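You operate a simulated robot arm through the tools that you are given. There is no shell and no other tool.

The job below is to be done with a simulated robot arm. You get a single attempt, and the scene is never put back.

Task
Brush ochre paint on the patches of both tiles.
Fine: load the flat red brush at the jar; cover each patch; brush back where it stood. Set down upright: flat red brush. A coat counts when it lies all over at full strength: go over it till it gets no stronger.

It is judged by the outcome, as a careful person would: the job done as asked, and still so three seconds after it is handed in. It fails if anything else is knocked over, pushed out of place, dropped, spilled or broken. A push-on lid holds only when it is set on centred and level and pressed home; a screw cap is set on level and turned clockwise until tight.

Robot
A 7-joint arm with a two-finger parallel gripper, fixed in place. Base frame: the origin is at the foot of the arm, x ahead of it, y to its left, z up; the work surface is at about z = 0. Readings come in mm, degrees, newtons and seconds.
With the tool pointing down near the work surface it reaches from about 220 to 580 mm from the base axis. Its first joint turns from -66.0 to 66.0 degrees. Payload 2.5 kg.
Tool frame: the origin (TCP) lies between the finger pads and is the grasp point; the fingertips stand 23 mm ahead of it; z points along the fingers, y is the line along which they close. Largest opening 94 mm; finger width 38, thickness 10; the body of the gripper, 54 by 96 mm, starts 39 mm behind the TCP.
Orientation is that of the tool frame in the base frame, as a unit quaternion [w, x, y, z]. With the fingers straight down and closing along the base's y, the tool's x points along the base's -x, its y along +y and its z along -z.

Tools
- The arm moves only by the tool send_rows. Its argument "deltas" is a list of rows, each an object of numbers (a shift or turn left out is 0, a gripper value left out holds the last): "x", "y", "z": the shift along the tool's x, y, z in units of 40 mm (1.0 is 40 mm); "ax", "ay", "az": the turn, a rotation vector about the tool's x, y, z in units of 8 degrees (1.0 is 8 degrees); "grip": the finger opening in mm, from 0 to 94. In form: [{"x": .., "y": .., "z": .., "ax": .., "ay": .., "az": .., "grip": ..}, ...]. A call has 1 to 20 rows; each row shifts and turns the commanded pose from where the row before left it, along the tool's axes as they then stand. A call with a number of a shift or a turn outside -1 to 1 is refused whole. A row lasts 0.2 s, in which the tool goes at most 50 mm and 8.6 degrees; a call with a longer step from one row to the next is refused whole, and so is a gripper value outside its range. A pose out of reach is approached as far as the arm can. The call stops where the force on the tool passes 40 N (or 10 N more than at its start, if that is more) or the arm is blocked; 0.2 s more then pass. Each finger travels about 108 mm/s and halts on what it meets, pressing with about 28 N; the grip force reading is that of the motor and also rises with nothing between the fingers. The clock runs only during rows and for 0.2 s after the last one: add rows that do not move to give the fingers time. The reply holds the time, the measured pose of the TCP, the force on the tool along the base axes, the opening and the grip force, in the units named above and with some noise, with the torque about the TCP (base axes, N m) and any sound that the robot's microphone picked up, and new pictures: "show" is both (left out), scene, wrist or none.
- Cameras (640 x 400 px; columns grow to the right, rows downward): "scene" is fixed at [90.6, -392.9, 553.9]; the picture's right is [0.97, -0.25, 0.00], its down [-0.12, -0.46, -0.88] and it looks along [0.22, 0.85, -0.47] (base axes); focal length 277 px, centre (320, 200). "wrist" rides on the gripper at [86, 16, -75] in the tool frame; the picture's right is [-0.18, 0.98, 0.00], its down [-0.58, -0.11, -0.81] and it looks along [-0.79, -0.15, 0.59] (tool axes); focal length 243 px, centre (320, 200).
- measure_at(camera, pixels): for up to 12 pixels [column, row] of the newest picture of that camera ("zoom" is the newest enlarged one), the place [x, y, z] in the base frame of the surface seen there, good to about 2 mm. It takes no simulated time.
- close_up(camera, box): a new picture of the part [left, top, right, bottom] of that camera's present view, enlarged. It takes no simulated time.
- finish_job(): hands the job in; it is judged then, once.

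Leave the gripper open and the arm clear of the work at the hand-in unless told otherwise.

The tools are called after "Emit:" as name(argument=value, ...) on one line, values as JSON. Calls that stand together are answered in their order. send_rows: Moves the arm, as the interface text tells. Its arguments: {"type":"object","properties":{"deltas":{"type":"array","items":{"type":"object","properties":{"x":{"type":"number"},"y":{"type":"number"},"z":{"type":"number"},"ax":{"type":"number"},"ay":{"type":"number"},"az":{"type":"number"},"grip":{"type":"number"}}}},"show":{"type":"string","enum":["both","scene","wrist","none"]}},"required":["deltas"]} The other tools are called the same way: measure_at (camera, pixels) gives the place of the surface under pixels of a picture; close_up (camera, box) takes an enlarged picture of a part of a camera's view; finish_job () hands the job in.

At the start:

```text
clock: 0.0
eef_pos: [325.9, 234.9, 465.8]
ee_rot: [0.0, 0.0, 1.0, 0.001]
force: [0.3, -0.7, 1.0]
wrist_torque: [-0.01, 0.0, 0.01]
finger_gap: 93.9
grip_force: 0.0
```

scene: 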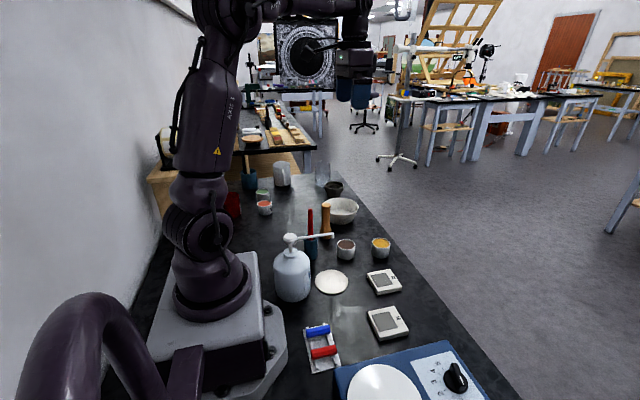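
wrist: 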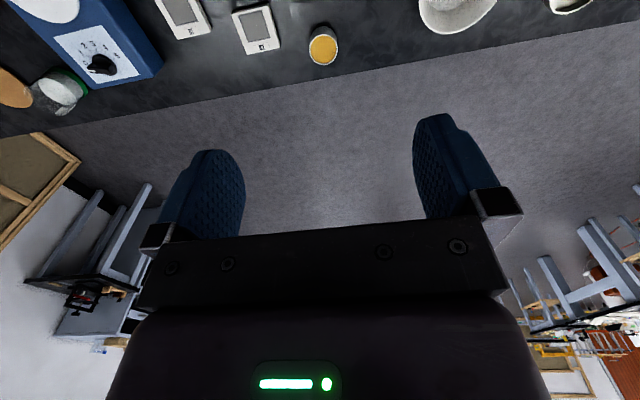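

I see the bench with jars (ochre at about (381,246)), two tiles (383,280) and (388,322), and what seems a red-handled brush in a holder near (311,235). I'll enlarge the views to look closer.

Emit:
close_up(camera="scene", box=[230, 150, 430, 275])

Emit:
close_up(camera="scene", box=[290, 220, 450, 320])

Emit:
close_up(camera="scene", box=[260, 250, 500, 400])

```text
3.20 times, centred on (330, 212) of scene
```

zoom: 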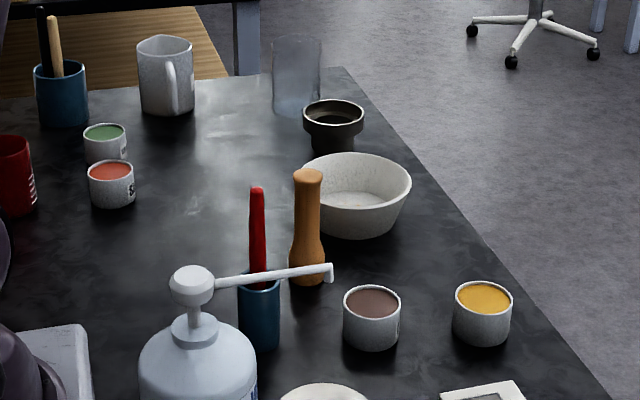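

```text
4.00 times, centred on (370, 270) of scene
```

zoom: 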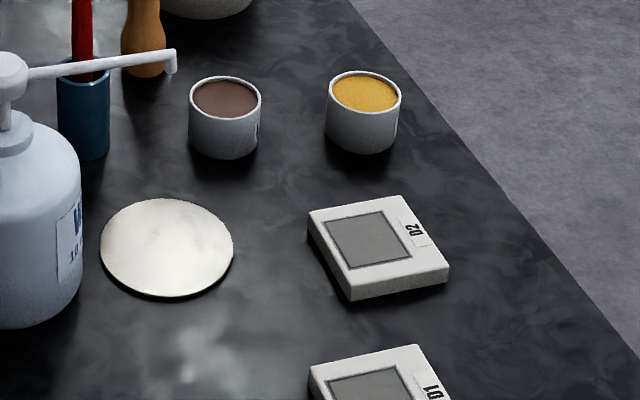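

```text
2.67 times, centred on (380, 325) of scene
```

zoom: 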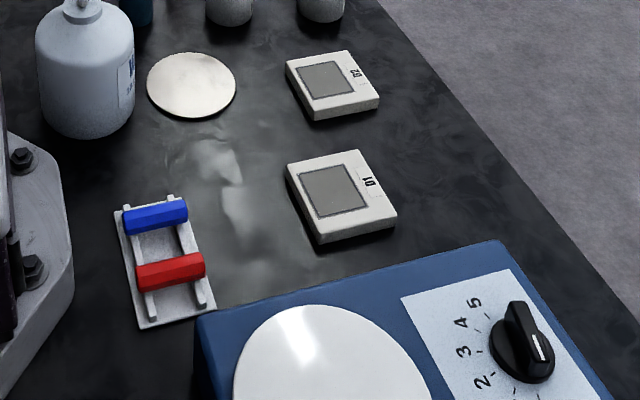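

Now I'll measure the brush, holder, ochre jar and tiles in the scene view.

Emit:
measure_at(camera="scene", pixels=[[310, 211], [310, 225], [311, 237], [311, 250], [312, 258], [381, 243], [373, 241], [389, 242], [381, 256], [346, 244], [326, 206], [332, 237]])

Emit:
close_up(camera="scene", box=[280, 200, 344, 240])

Emit:
close_up(camera="scene", box=[360, 260, 420, 345])

Emit:
close_up(camera="wrist", box=[0, 0, 640, 130])

```text
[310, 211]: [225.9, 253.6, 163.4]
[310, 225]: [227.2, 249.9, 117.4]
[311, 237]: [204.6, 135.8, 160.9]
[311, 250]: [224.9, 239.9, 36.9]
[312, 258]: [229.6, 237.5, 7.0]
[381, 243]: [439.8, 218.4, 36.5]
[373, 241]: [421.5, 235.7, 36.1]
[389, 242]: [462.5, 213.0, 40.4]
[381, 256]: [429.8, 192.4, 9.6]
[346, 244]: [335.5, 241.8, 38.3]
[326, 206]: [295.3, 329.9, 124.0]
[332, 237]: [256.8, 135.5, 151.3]
```

```text
10.00 times, centred on (312, 220) of scene
```

zoom: 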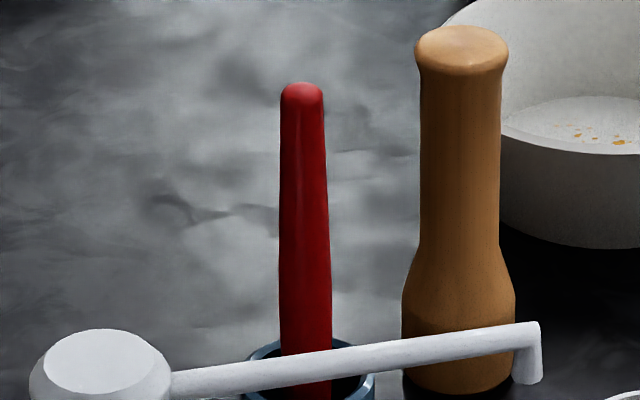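

```text
4.71 times, centred on (390, 302) of scene
```

zoom: 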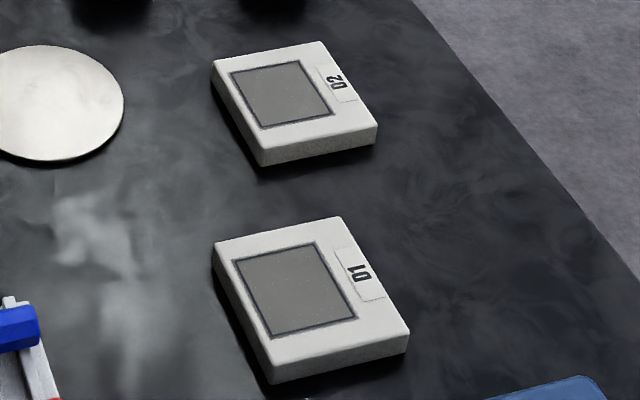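

```text
1.00 times, centred on (320, 65) of wrist (not enlarged: the box is as wide or as high as the picture)
```

zoom: 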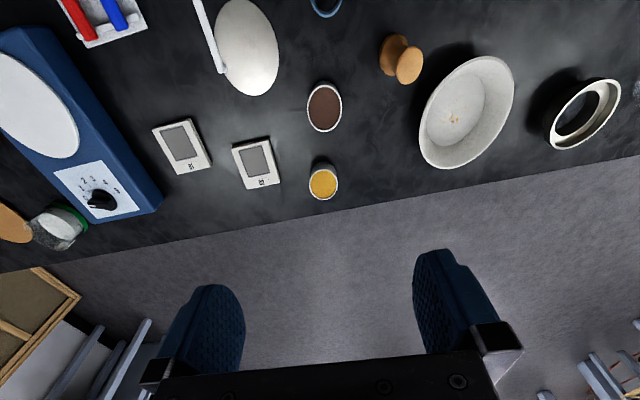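

I see tiles D1 and D2 with grey patches; next I measure their corners, the patch corners and the label.

Emit:
close_up(camera="scene", box=[360, 260, 424, 300])

Emit:
measure_at(camera="zoom", pixels=[[100, 100], [265, 70], [350, 220], [180, 262], [110, 108], [340, 215], [220, 170], [60, 110], [450, 270], [190, 380], [290, 40], [190, 330]])

```text
10.00 times, centred on (392, 280) of scene
```

zoom: 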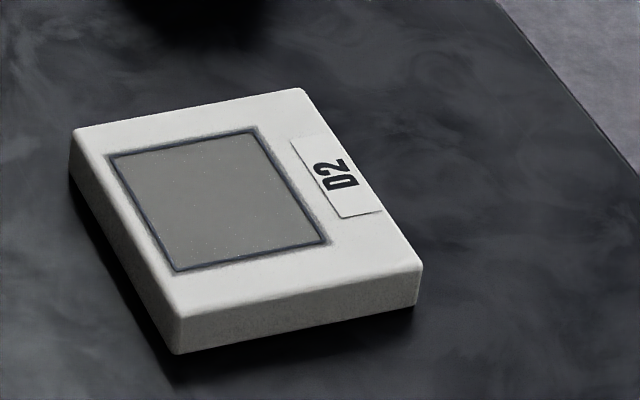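

```text
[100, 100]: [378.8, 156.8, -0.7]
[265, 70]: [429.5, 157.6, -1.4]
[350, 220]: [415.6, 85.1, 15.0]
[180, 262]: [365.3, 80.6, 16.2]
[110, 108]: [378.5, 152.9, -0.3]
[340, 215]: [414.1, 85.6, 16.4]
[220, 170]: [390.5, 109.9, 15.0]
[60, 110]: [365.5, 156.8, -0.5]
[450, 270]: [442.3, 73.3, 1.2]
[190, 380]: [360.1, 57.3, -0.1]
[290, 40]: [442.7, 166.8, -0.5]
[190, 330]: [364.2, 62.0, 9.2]
```

Emit:
measure_at(camera="zoom", pixels=[[112, 156], [254, 131], [326, 241], [178, 269], [75, 133], [300, 92], [418, 262], [180, 316], [220, 200]])

Emit:
close_up(camera="scene", box=[356, 300, 420, 340])

```text
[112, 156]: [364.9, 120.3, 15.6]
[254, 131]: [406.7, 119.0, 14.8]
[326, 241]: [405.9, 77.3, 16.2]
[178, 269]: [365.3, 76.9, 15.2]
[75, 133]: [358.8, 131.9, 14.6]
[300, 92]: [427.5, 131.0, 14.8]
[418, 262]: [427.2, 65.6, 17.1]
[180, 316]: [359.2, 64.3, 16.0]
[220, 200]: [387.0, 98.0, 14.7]
```

```text
10.00 times, centred on (388, 320) of scene
```

zoom: 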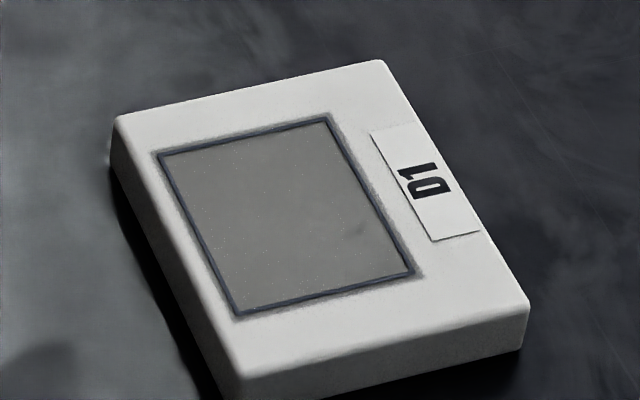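

Emit:
measure_at(camera="zoom", pixels=[[160, 156], [326, 117], [412, 272], [238, 313], [116, 119], [380, 63], [524, 305], [240, 372], [280, 210]])

Emit:
measure_at(camera="scene", pixels=[[291, 240], [291, 275], [341, 371], [420, 358], [455, 377], [381, 252], [346, 255], [340, 205], [342, 220], [330, 283], [319, 329], [323, 352]])

```text
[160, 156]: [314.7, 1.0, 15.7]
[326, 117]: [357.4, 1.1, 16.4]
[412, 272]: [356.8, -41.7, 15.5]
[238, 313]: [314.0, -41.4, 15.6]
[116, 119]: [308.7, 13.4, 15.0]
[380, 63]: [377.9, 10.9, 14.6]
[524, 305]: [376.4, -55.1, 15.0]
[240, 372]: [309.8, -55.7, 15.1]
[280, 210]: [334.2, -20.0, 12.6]
```

```text
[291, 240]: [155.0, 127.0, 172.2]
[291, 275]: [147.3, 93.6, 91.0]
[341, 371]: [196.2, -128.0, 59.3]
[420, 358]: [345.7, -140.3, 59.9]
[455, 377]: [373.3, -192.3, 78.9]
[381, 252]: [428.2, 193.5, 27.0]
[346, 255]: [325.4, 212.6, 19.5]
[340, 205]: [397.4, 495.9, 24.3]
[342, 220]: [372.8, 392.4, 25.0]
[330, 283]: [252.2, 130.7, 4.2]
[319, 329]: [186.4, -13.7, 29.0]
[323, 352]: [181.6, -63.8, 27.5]
```

D2 patch spans about x 365–406, y 77–120, and D1 x 314–357, y −41–1, both at z ≈ 15.5. Next I turn the wrist camera toward the brush cup: I move to above roughly (250,120,400) and turn 90°.

Emit:
send_rows(deltas=[{"x": 0.475, "y": -0.72, "z": 0.41}, {"x": 0.475, "y": -0.72, "z": 0.41}, {"x": 0.475, "y": -0.72, "z": 0.41}, {"x": 0.475, "y": -0.72, "z": 0.41}, {"az": -1}, {"az": -1}, {"az": -1}, {"az": -1}, {"az": -1}, {"az": -1}, {"az": -1}, {"az": -1}, {"az": -1}, {"az": -1}, {"az": -1}, {"az": -0.25}, {}], show="both")

```text
clock: 3.6
eef_pos: [249.1, 120.9, 399.7]
ee_rot: [-0.001, 0.708, -0.706, 0.0]
force: [-0.5, 0.5, -0.6]
wrist_torque: [0.01, -0.01, -0.02]
finger_gap: 94.2
grip_force: 0.2
```

scene: 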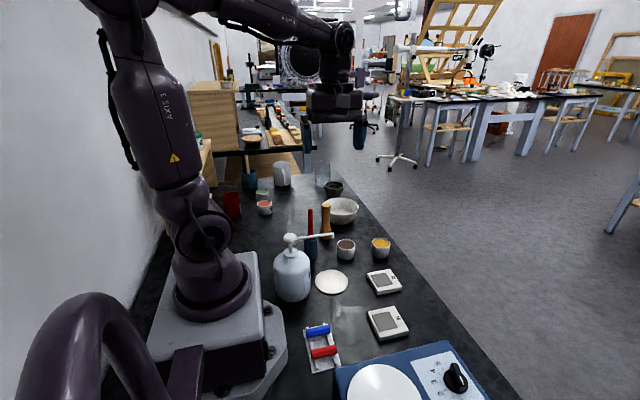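
wrist: 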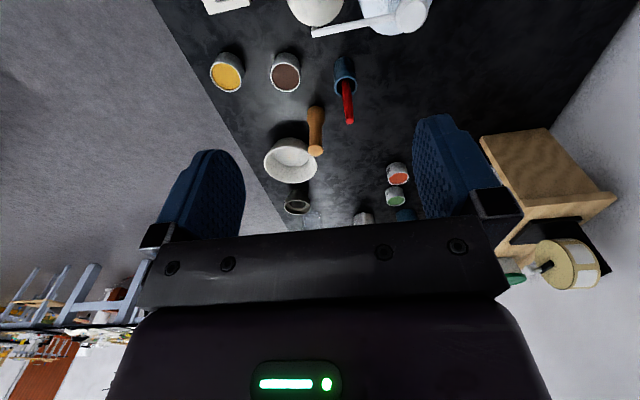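

The wrist camera now sees the brush at (347,95). I'll enlarge it and measure the brush, cup and ochre jar from this view.

Emit:
close_up(camera="wrist", box=[300, 40, 396, 100])

Emit:
close_up(camera="wrist", box=[190, 40, 318, 120])

Emit:
measure_at(camera="wrist", pixels=[[350, 120], [347, 105], [345, 85], [334, 77], [356, 76], [343, 61], [226, 76], [226, 92], [226, 55], [211, 76], [241, 76], [285, 75]])

```text
6.67 times, centred on (348, 70) of wrist
```

zoom: 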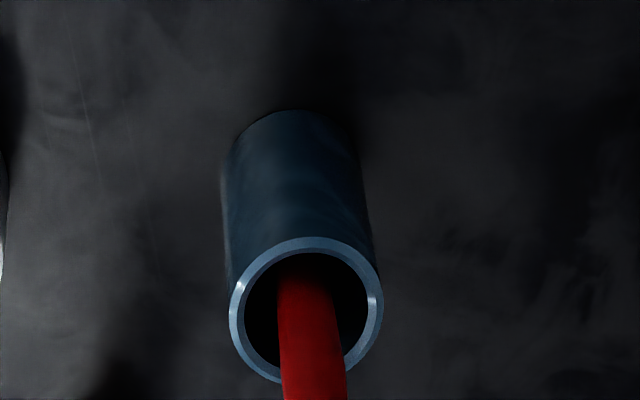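

```text
5.00 times, centred on (254, 80) of wrist
```

zoom: 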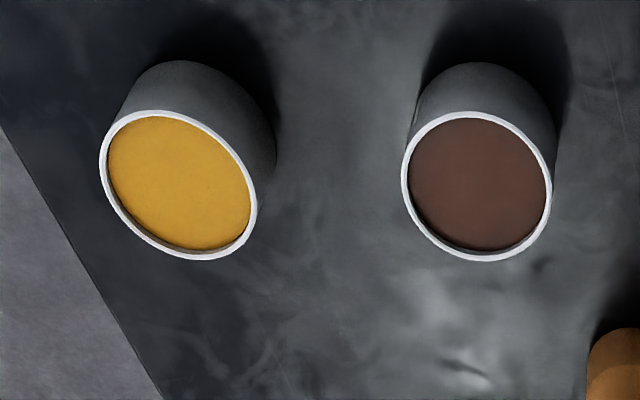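

```text
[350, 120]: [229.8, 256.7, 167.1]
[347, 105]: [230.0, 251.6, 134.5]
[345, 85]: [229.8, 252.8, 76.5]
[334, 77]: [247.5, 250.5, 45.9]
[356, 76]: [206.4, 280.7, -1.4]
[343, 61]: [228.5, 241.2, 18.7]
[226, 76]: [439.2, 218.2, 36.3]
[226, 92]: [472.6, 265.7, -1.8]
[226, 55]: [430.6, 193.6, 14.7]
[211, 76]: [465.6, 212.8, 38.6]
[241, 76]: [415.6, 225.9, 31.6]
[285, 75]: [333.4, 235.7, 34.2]
```

Next I measure the cup rim and the jar rim precisely in fresh enlargements.

Emit:
measure_at(camera="zoom", pixels=[[103, 155], [252, 205], [165, 113], [200, 256], [180, 185], [130, 150], [220, 220], [147, 114], [220, 253]])

Emit:
close_up(camera="wrist", box=[300, 50, 396, 110])

```text
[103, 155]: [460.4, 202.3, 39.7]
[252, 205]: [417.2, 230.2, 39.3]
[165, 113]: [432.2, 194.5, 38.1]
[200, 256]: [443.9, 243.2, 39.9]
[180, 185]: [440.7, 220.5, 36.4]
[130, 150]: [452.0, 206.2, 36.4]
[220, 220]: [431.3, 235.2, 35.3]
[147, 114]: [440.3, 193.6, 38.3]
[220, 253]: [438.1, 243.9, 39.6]
```

```text
6.67 times, centred on (348, 80) of wrist
```

zoom: 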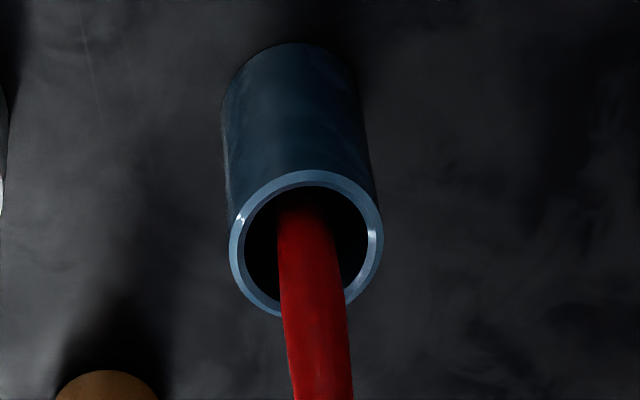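

Emit:
measure_at(camera="zoom", pixels=[[233, 245], [377, 240], [305, 176], [265, 305], [360, 290], [312, 220], [315, 270], [320, 330], [325, 390], [285, 330], [345, 330], [260, 235]])

Emit:
close_up(camera="wrist", box=[316, 70, 380, 130])

```text
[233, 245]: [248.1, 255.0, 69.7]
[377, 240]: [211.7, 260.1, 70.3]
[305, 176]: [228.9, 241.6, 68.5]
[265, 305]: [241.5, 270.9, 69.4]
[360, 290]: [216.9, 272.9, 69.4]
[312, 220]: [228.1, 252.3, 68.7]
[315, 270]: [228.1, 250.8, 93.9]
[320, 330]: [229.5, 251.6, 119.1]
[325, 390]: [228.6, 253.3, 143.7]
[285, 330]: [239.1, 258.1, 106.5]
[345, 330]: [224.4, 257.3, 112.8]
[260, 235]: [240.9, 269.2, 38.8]
```

```text
6.67 times, centred on (348, 100) of wrist
```

zoom: 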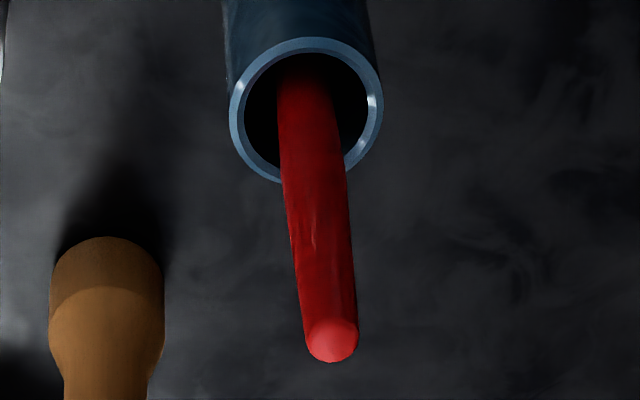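

The cup's rim is centred near (230,258) at z ≈ 69.5, and the brush top is at about (230,257,167). I'll go above the brush at z 240 to look at the handle shape from nearer.

Emit:
send_rows(deltas=[{"x": -0.8575, "y": 0.119}, {"x": -0.8575, "y": 0.119}, {"x": -0.8575, "y": 0.119}, {"x": -0.8575, "y": 0.119}, {"z": 1}, {"z": 1}, {"z": 1}, {"z": 1}, {}, {}], show="both")

```text
clock: 5.8
eef_pos: [230.9, 257.5, 241.0]
ee_rot: [0.001, -0.707, 0.707, 0.0]
force: [-0.3, -0.3, 0.4]
wrist_torque: [-0.02, 0.01, -0.03]
finger_gap: 94.1
grip_force: 0.0
```

scene: 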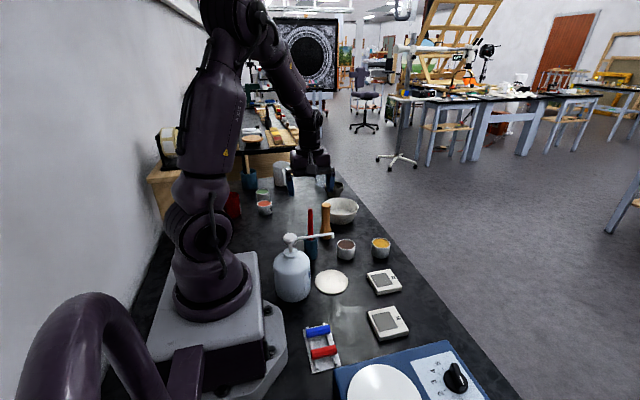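
wrist: 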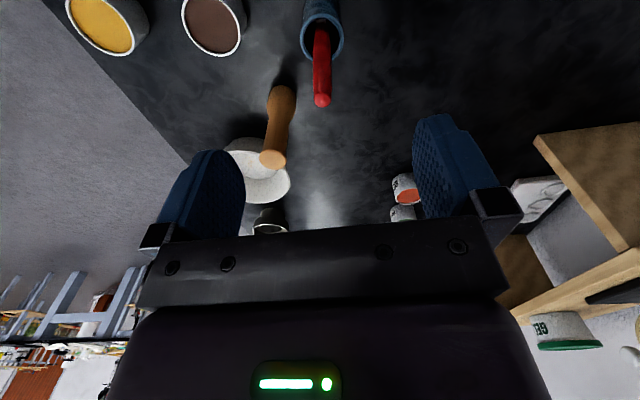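

I enlarge the brush at (322,60) and measure its top and the cup rim.

Emit:
close_up(camera="wrist", box=[272, 0, 368, 120])

Emit:
measure_at(camera="wrist", pixels=[[323, 100], [321, 85], [322, 60], [321, 40], [313, 75], [330, 75], [303, 40], [341, 40], [318, 98], [328, 98]])

```text
3.33 times, centred on (320, 60) of wrist
```

zoom: 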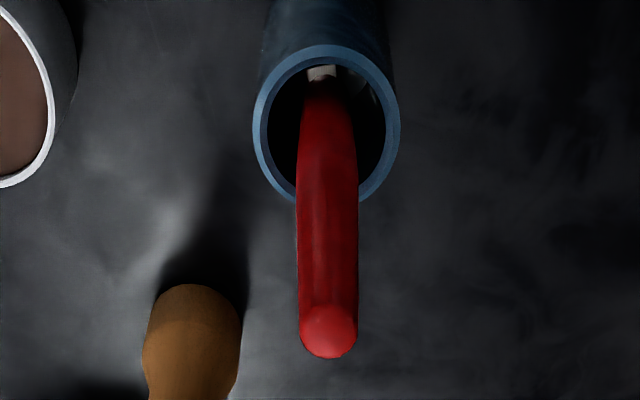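

```text
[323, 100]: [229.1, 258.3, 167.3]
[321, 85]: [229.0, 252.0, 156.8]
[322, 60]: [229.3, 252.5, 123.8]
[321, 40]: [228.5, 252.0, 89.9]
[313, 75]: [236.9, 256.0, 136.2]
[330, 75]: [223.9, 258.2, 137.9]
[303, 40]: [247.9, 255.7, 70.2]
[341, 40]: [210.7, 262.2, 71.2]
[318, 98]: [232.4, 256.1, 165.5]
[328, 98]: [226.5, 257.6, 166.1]
```

The handle is round, about 13 mm thick, centred near (230,258). I'll descend straight down to z ≈ 140 with the fingers astride it, and narrow the opening to 30 mm without touching it.

Emit:
send_rows(deltas=[{"y": 0.02, "z": 0.6}, {"z": 0.6}, {"z": 0.6}, {"z": 0.6}, {"z": 0.13}, {"grip": 30}, {}, {}, {}], show="both")

```text
clock: 7.8
eef_pos: [231.7, 256.3, 140.1]
ee_rot: [0.0, -0.707, 0.707, 0.0]
force: [0.2, 0.1, -0.1]
wrist_torque: [0.01, 0.01, 0.02]
finger_gap: 29.9
grip_force: 0.0
```

scene: 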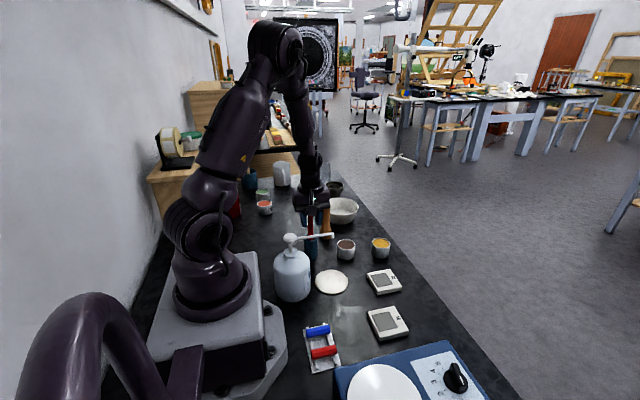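
wrist: 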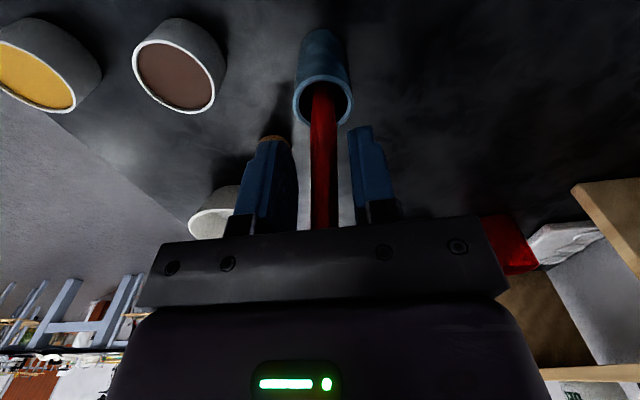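

The fingers stand either side of the handle at (323,150). I enlarge the view to check the centring before closing.

Emit:
close_up(camera="wrist", box=[224, 20, 416, 240])

Emit:
measure_at(camera="wrist", pixels=[[324, 150], [324, 180], [324, 205], [325, 110], [297, 95], [351, 95], [271, 165], [365, 165], [286, 165], [350, 165]])

```text
1.82 times, centred on (320, 130) of wrist
```

zoom: 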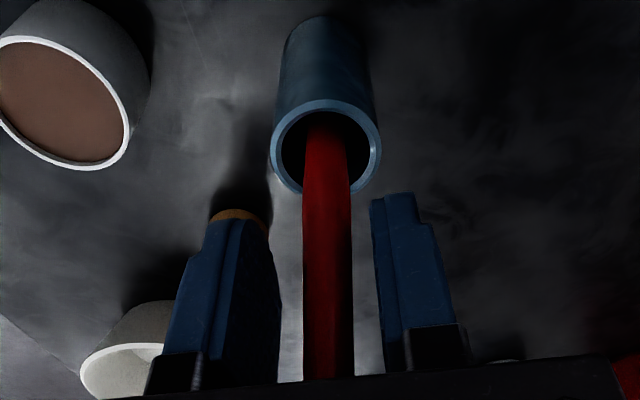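

```text
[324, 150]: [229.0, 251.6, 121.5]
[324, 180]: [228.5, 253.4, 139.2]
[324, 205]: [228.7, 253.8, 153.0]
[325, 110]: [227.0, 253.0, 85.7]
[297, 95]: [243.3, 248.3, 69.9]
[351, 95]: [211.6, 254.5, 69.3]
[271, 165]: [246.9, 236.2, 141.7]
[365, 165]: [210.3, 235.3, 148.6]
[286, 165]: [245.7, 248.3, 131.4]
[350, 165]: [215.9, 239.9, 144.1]
```

The handle is centred within about 1 mm between the fingers. I close the gripper on it and wait.

Emit:
send_rows(deltas=[{"y": 0.02, "grip": 20}, {"grip": 15}, {"grip": 10}, {"grip": 5}, {"grip": 0}, {}, {}], show="both")

```text
clock: 9.4
eef_pos: [231.7, 256.9, 140.2]
ee_rot: [0.001, 0.707, -0.707, 0.0]
force: [0.6, 0.1, 0.5]
wrist_torque: [-0.01, 0.0, -0.01]
finger_gap: 12.5
grip_force: 27.7
```

scene: 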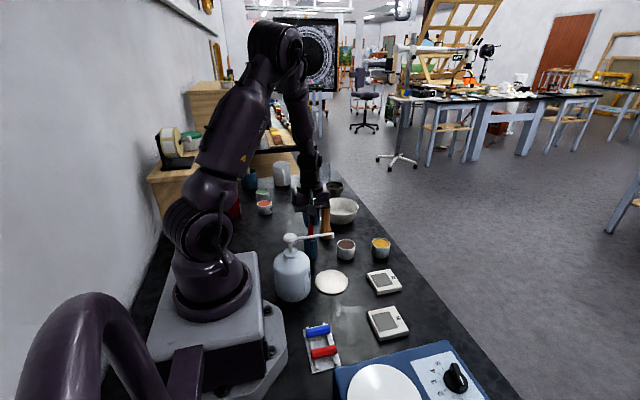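
wrist: 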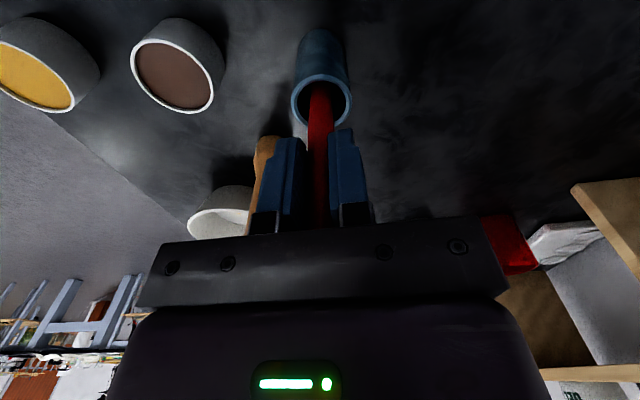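

The grip holds at a 12.5 mm gap with 27.7 N. I lift the brush straight up 140 mm, slowly at first.

Emit:
send_rows(deltas=[{"z": -0.1}, {"z": -0.15}, {"z": -0.25}, {"z": -0.5}, {"z": -0.5}, {"z": -0.5}, {"z": -0.5}, {"z": -0.5}, {"z": -0.5}, {}, {}], show="both")

```text
clock: 11.8
eef_pos: [227.9, 255.7, 278.2]
ee_rot: [0.002, 0.707, -0.707, 0.0]
force: [0.3, 0.2, -0.1]
wrist_torque: [-0.01, 0.0, 0.01]
finger_gap: 12.2
grip_force: 27.7
```

scene: 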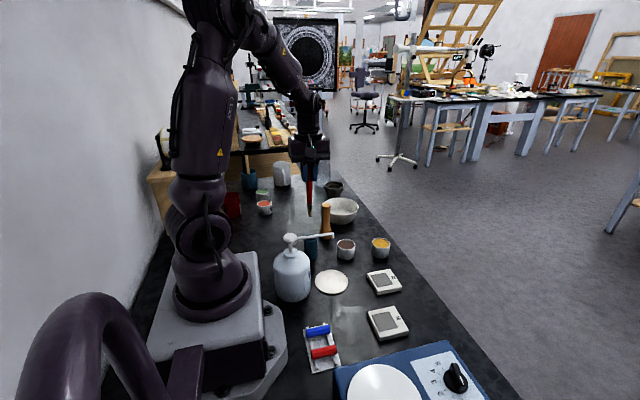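
wrist: 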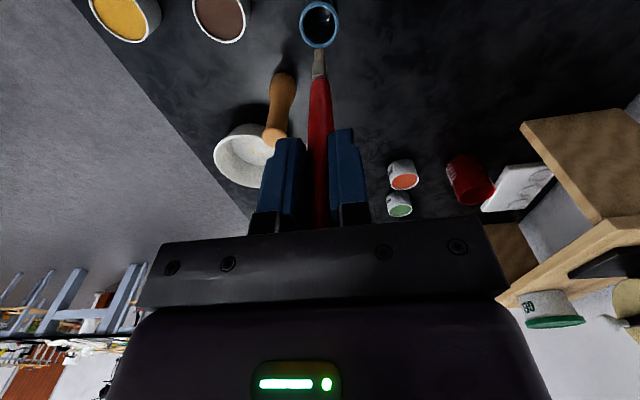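

The brush came out and the cup stayed. I enlarge the bristle end at (319,60) and measure it.

Emit:
close_up(camera="wrist", box=[272, 0, 368, 120])

Emit:
close_up(camera="scene", box=[278, 160, 342, 220])

Emit:
measure_at(camera="wrist", pixels=[[319, 50], [319, 56], [319, 62], [319, 70], [320, 85], [320, 100], [320, 120], [314, 56], [325, 56]])

Emit:
send_rows(deltas=[{}, {}], show="none")

```text
3.33 times, centred on (320, 60) of wrist
```

zoom: 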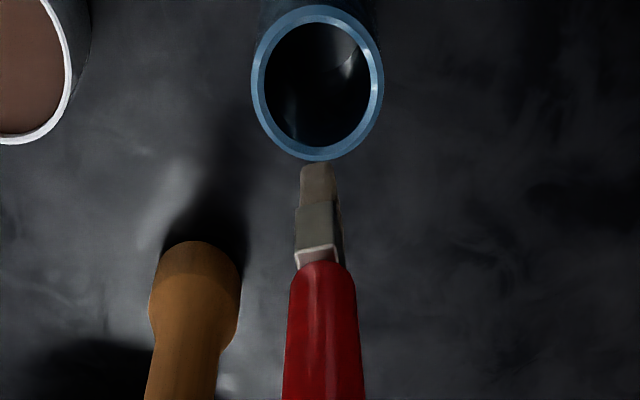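

```text
6.67 times, centred on (310, 190) of scene
```

zoom: 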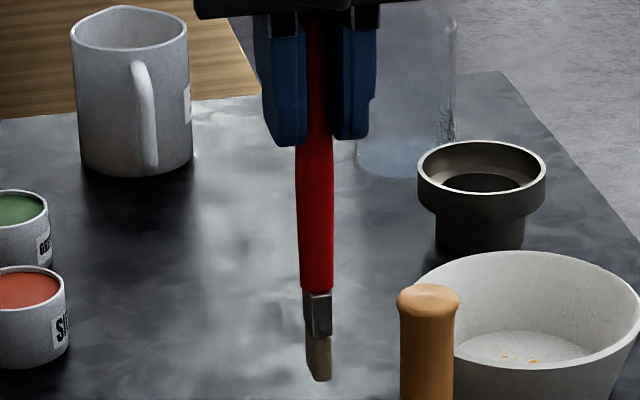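

```text
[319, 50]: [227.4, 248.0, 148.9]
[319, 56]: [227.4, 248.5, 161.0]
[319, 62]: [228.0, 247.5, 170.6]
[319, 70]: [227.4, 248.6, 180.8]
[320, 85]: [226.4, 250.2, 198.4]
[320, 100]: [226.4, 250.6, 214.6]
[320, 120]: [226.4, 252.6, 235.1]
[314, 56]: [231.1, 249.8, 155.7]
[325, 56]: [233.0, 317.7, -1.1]
```

```text
clock: 12.4
eef_pos: [227.4, 255.8, 279.9]
ee_rot: [-0.001, -0.707, 0.708, 0.0]
force: [0.2, 1.6, -0.3]
wrist_torque: [-0.02, 0.04, -0.04]
finger_gap: 12.1
grip_force: 28.2
```

The brush seems to have a rectangular ferrule with its wide side along base y. I measure the tip from the scene view to get its length below the grip.

Emit:
close_up(camera="scene", box=[300, 195, 332, 220])

Emit:
measure_at(camera="scene", pixels=[[309, 205], [309, 208], [309, 211], [309, 213], [310, 214], [310, 215], [310, 216], [309, 216]])

Emit:
close_up(camera="wrist", box=[296, 35, 344, 90])

```text
16.00 times, centred on (316, 208) of scene
```

zoom: 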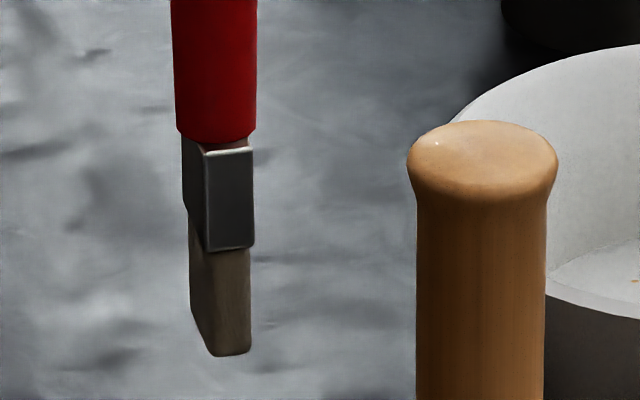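

```text
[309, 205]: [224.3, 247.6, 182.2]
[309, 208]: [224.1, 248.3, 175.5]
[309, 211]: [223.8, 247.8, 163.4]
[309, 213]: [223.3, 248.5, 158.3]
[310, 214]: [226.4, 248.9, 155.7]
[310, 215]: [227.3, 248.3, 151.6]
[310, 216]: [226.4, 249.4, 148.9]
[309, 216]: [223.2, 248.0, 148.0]
```

```text
7.27 times, centred on (320, 62) of wrist
```

zoom: 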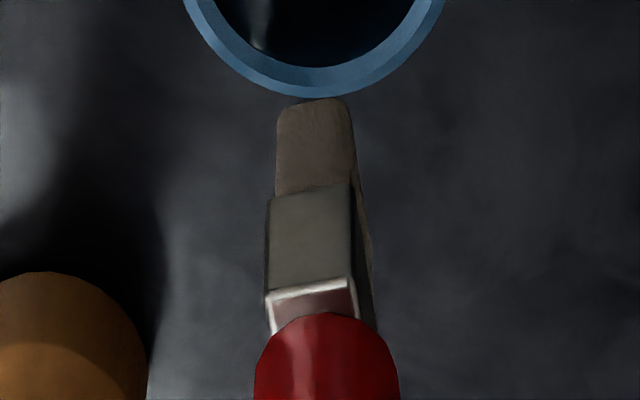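

The tip lies about 133 mm below the TCP, and I see the narrow (9 mm) edge. I turn the wrist 90° so that the scene camera sees the wide face.

Emit:
send_rows(deltas=[{"az": 1}, {"az": 1}, {"az": 1}, {"az": 1}, {"az": 1}, {"az": 1}, {"az": 1}, {"az": 1}, {"az": 1}, {"az": 1}, {"az": 1}, {"az": 0.25}, {}, {}], show="both")

Emit:
close_up(camera="scene", box=[294, 180, 334, 220])

Emit:
close_up(camera="wrist", box=[280, 20, 360, 120])

```text
clock: 15.4
eef_pos: [228.2, 255.7, 279.5]
ee_rot: [0.0, 0.0, 1.0, -0.001]
force: [0.1, 0.0, -0.3]
wrist_torque: [-0.01, -0.02, 0.0]
finger_gap: 12.3
grip_force: 28.3
```

scene: 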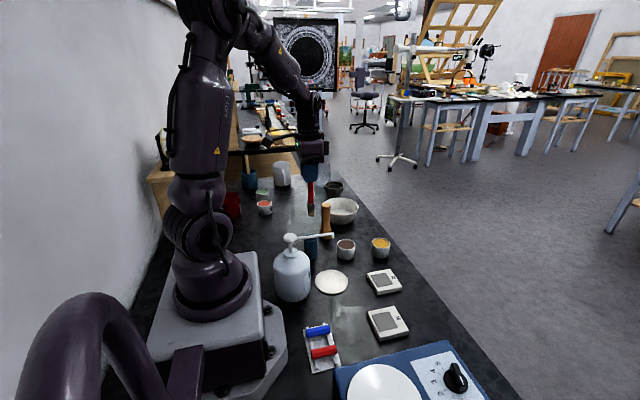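
wrist: 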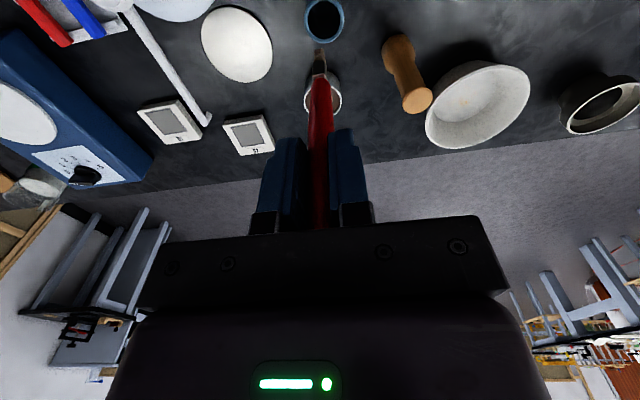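

```text
10.00 times, centred on (314, 200) of scene
```

zoom: 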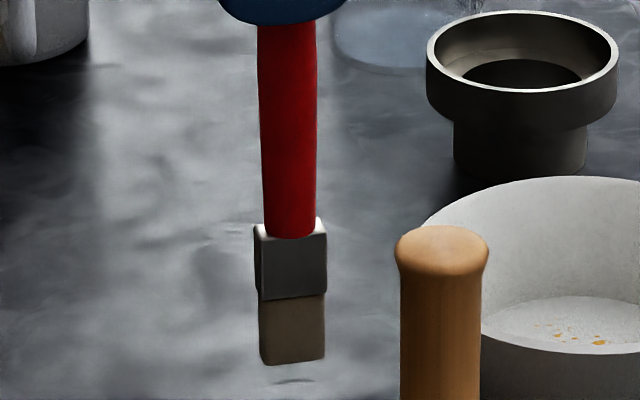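

```text
4.00 times, centred on (320, 70) of wrist
```

zoom: 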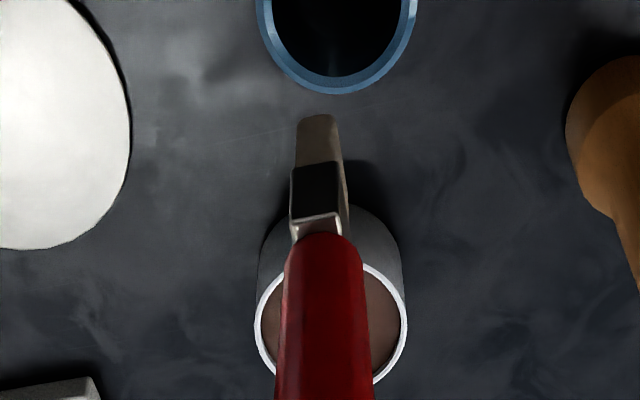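

The wide face is about 19–20 mm. I measure the bristle edges and the tip in the scene view.

Emit:
close_up(camera="scene", box=[295, 200, 327, 220])

Emit:
measure_at(camera="zoom", pixels=[[270, 290], [390, 285], [330, 300], [330, 315], [330, 322], [280, 318], [385, 312], [330, 150], [275, 150], [390, 150], [330, 40]])

```text
16.00 times, centred on (311, 210) of scene
```

zoom: 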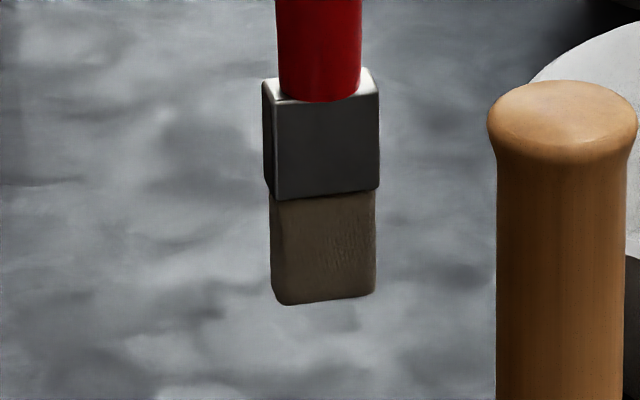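

```text
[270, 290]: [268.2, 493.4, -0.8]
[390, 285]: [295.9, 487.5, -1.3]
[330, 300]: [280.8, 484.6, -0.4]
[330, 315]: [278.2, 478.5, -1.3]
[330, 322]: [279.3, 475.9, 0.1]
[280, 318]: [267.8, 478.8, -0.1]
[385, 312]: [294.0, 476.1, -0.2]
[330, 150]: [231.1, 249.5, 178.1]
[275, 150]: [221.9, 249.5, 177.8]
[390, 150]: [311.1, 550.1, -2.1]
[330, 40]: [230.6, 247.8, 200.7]
```

Emit:
measure_at(camera="zoom", pixels=[[275, 250], [372, 250], [280, 290], [365, 285], [325, 292], [325, 297], [285, 300], [280, 180], [375, 180], [325, 260], [340, 80], [295, 80]])

```text
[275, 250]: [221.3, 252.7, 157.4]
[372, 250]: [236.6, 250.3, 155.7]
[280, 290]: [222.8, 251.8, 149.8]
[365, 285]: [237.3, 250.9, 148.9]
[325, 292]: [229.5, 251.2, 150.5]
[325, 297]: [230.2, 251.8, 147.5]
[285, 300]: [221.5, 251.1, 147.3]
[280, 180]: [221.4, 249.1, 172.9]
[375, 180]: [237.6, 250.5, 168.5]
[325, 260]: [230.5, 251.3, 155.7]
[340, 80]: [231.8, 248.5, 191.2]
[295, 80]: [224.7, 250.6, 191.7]
```

The bristles span about 17–18 mm wide by 8 mm thick, and the tip is 132.5 mm below the TCP. I carry the brush at this height to above the ochre jar, centred near (439.5, 218.5).

Emit:
send_rows(deltas=[{"x": -0.876, "y": -0.155}, {"x": -0.876, "y": -0.155}, {"x": -0.876, "y": -0.155}, {"x": -0.876, "y": -0.155}, {"x": -0.876, "y": -0.155}, {"x": -0.876, "y": -0.155}, {}, {}], show="both")

```text
clock: 17.2
eef_pos: [439.1, 220.0, 279.4]
ee_rot: [0.0, 0.0, 1.0, 0.0]
force: [0.5, 0.0, -0.9]
wrist_torque: [-0.02, -0.01, 0.01]
finger_gap: 12.3
grip_force: 28.3
```

scene: 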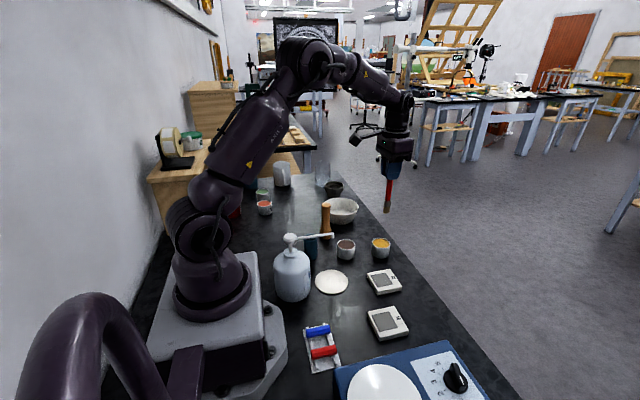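
wrist: 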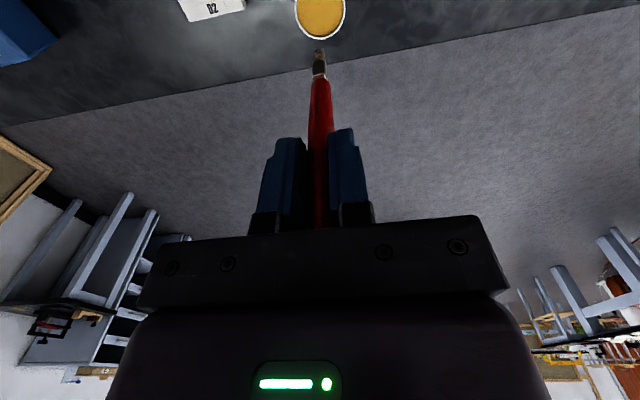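

I am above the jar. I go down till the tip is about 20 mm over the rim (TCP z ≈ 193) and check alignment.

Emit:
send_rows(deltas=[{"y": -0.03, "z": 0.6}, {"z": 0.6}, {"z": 0.6}, {"z": 0.36}, {}, {}], show="both")

Emit:
close_up(camera="wrist", box=[256, 0, 384, 100])

Emit:
close_up(camera="scene", box=[350, 215, 414, 270])

```text
clock: 18.6
eef_pos: [439.3, 216.7, 191.8]
ee_rot: [0.0, 0.001, 1.0, 0.001]
force: [-0.1, 0.5, -0.6]
wrist_torque: [0.04, -0.03, 0.01]
finger_gap: 12.4
grip_force: 27.6
```

scene: 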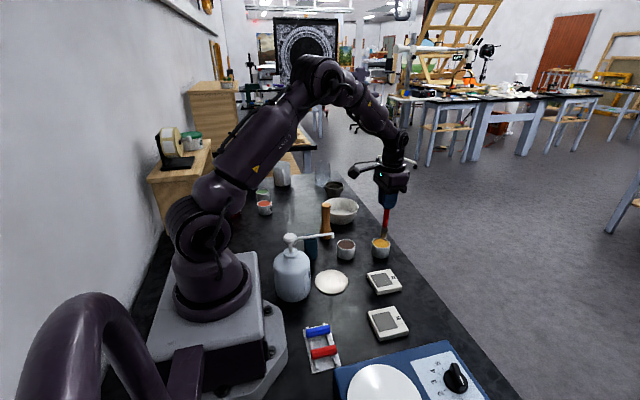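
wrist: 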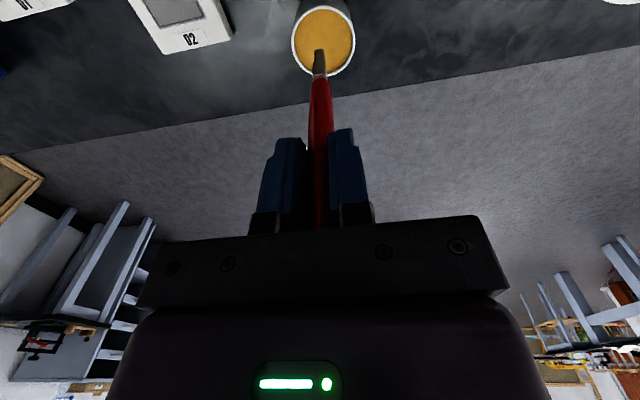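

```text
4.00 times, centred on (320, 50) of wrist
```

zoom: 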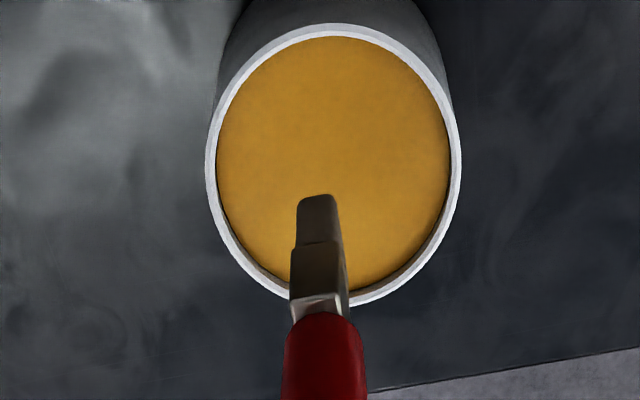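

```text
7.27 times, centred on (382, 242) of scene
```

zoom: 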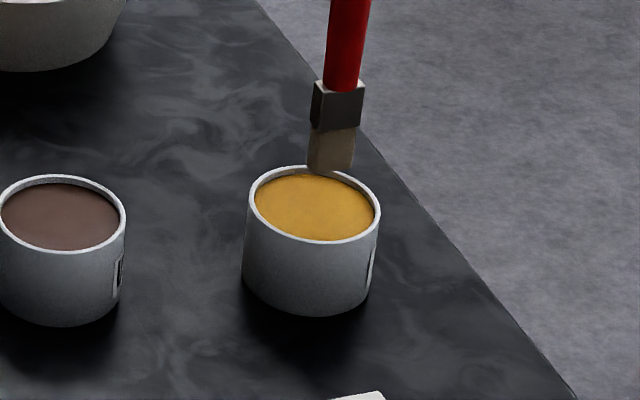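

I measure the jar rim and the tip from the newest wrist view to fine-align.

Emit:
measure_at(camera="wrist", pixels=[[292.5, 41], [354.5, 41], [323.7, 7.5], [302, 70], [343, 71], [316, 52], [322, 52], [319, 50], [319, 60]])

Emit:
measure_at(camera="zoom", pixels=[[247, 205], [377, 220], [310, 240], [330, 175], [312, 160], [350, 165], [330, 165], [330, 140]])

```text
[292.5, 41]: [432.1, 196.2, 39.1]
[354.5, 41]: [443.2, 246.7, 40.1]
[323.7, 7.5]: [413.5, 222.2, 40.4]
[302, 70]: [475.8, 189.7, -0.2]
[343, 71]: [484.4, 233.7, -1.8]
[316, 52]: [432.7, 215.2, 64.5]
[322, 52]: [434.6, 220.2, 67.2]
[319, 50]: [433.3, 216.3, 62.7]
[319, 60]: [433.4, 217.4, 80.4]
```

```text
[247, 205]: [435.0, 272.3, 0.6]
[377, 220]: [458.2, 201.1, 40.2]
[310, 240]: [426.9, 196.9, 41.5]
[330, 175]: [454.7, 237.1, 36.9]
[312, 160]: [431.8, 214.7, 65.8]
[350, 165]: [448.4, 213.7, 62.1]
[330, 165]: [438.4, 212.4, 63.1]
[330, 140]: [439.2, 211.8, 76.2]
```

The jar centre is near (438.5, 220.5) and the tip near (440, 217). I shift by (−1.5, +3) mm, dip the bristles about 11 mm into the ochre, make a small stir, and lift out slowly.

Emit:
send_rows(deltas=[{"x": 0.04, "y": 0.075}, {"z": 0.3}, {"z": 0.3}, {"z": 0.25}, {"y": 0.06}, {"y": -0.12}, {"y": 0.12}, {"y": -0.06}, {}, {}], show="both")

Emit:
close_up(camera="scene", box=[350, 215, 414, 270])

```text
clock: 20.8
eef_pos: [439.0, 221.4, 161.2]
ee_rot: [0.003, 0.0, 1.0, 0.001]
force: [1.8, 0.5, 29.4]
wrist_torque: [0.03, -0.35, -0.01]
finger_gap: 13.0
grip_force: 28.4
```

scene: 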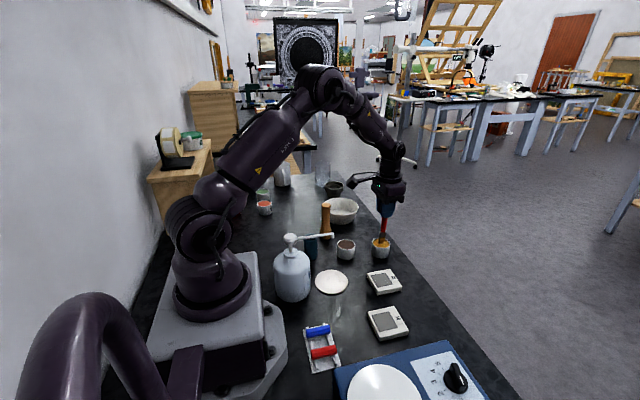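
wrist: 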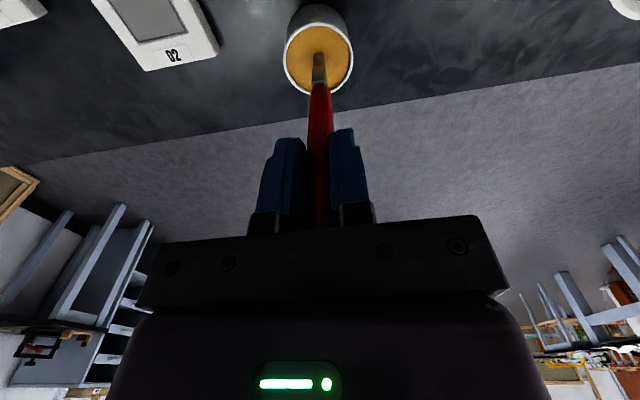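

```text
7.27 times, centred on (382, 242) of scene
```

zoom: 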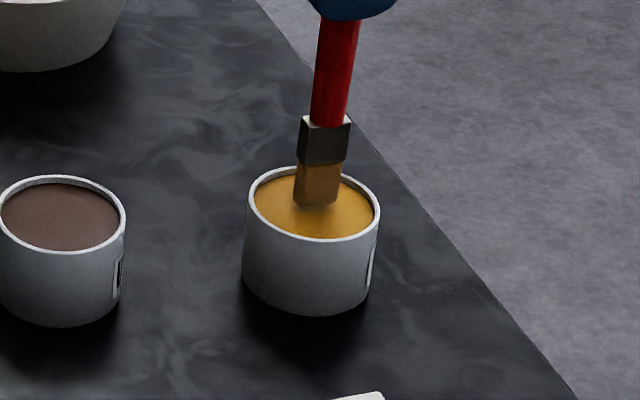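

The force reads 29 N upward: the brush is pressing on something firm in the jar, though the bristles have taken on ochre. I lift off gently at once and look.

Emit:
send_rows(deltas=[{"z": -0.1}, {"z": -0.1}, {"z": -0.2}, {"z": -0.3}, {"z": -0.3}, {}, {}], show="both")

Emit:
close_up(camera="scene", box=[350, 205, 414, 270])

Emit:
close_up(camera="wrist", box=[256, 0, 384, 100])

```text
clock: 22.4
eef_pos: [437.7, 222.4, 199.3]
ee_rot: [0.0, 0.0, 1.0, 0.0]
force: [0.1, 0.0, -1.0]
wrist_torque: [-0.03, 0.01, 0.0]
finger_gap: 13.2
grip_force: 28.0
```

scene: 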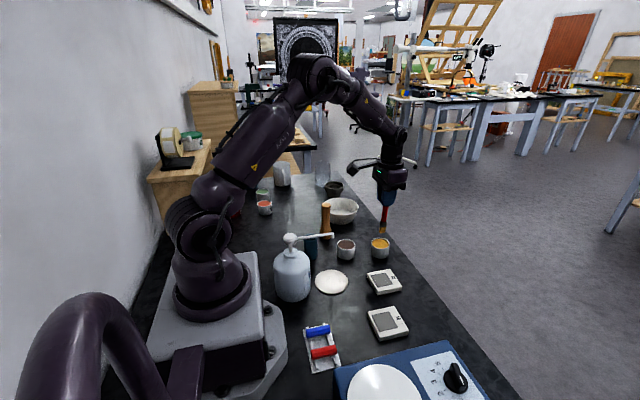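
wrist: 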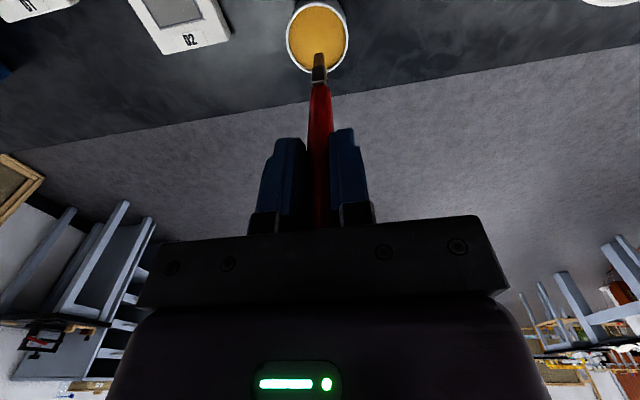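

```text
6.15 times, centred on (382, 238) of scene
```

zoom: 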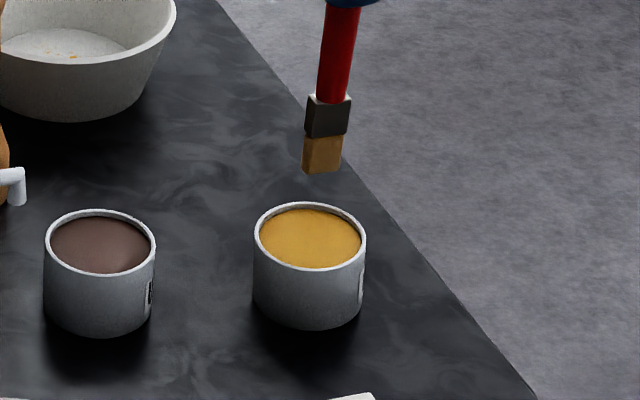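

```text
4.00 times, centred on (320, 50) of wrist
```

zoom: 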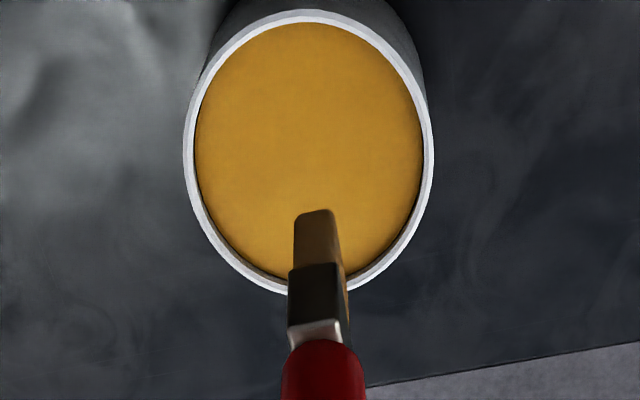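

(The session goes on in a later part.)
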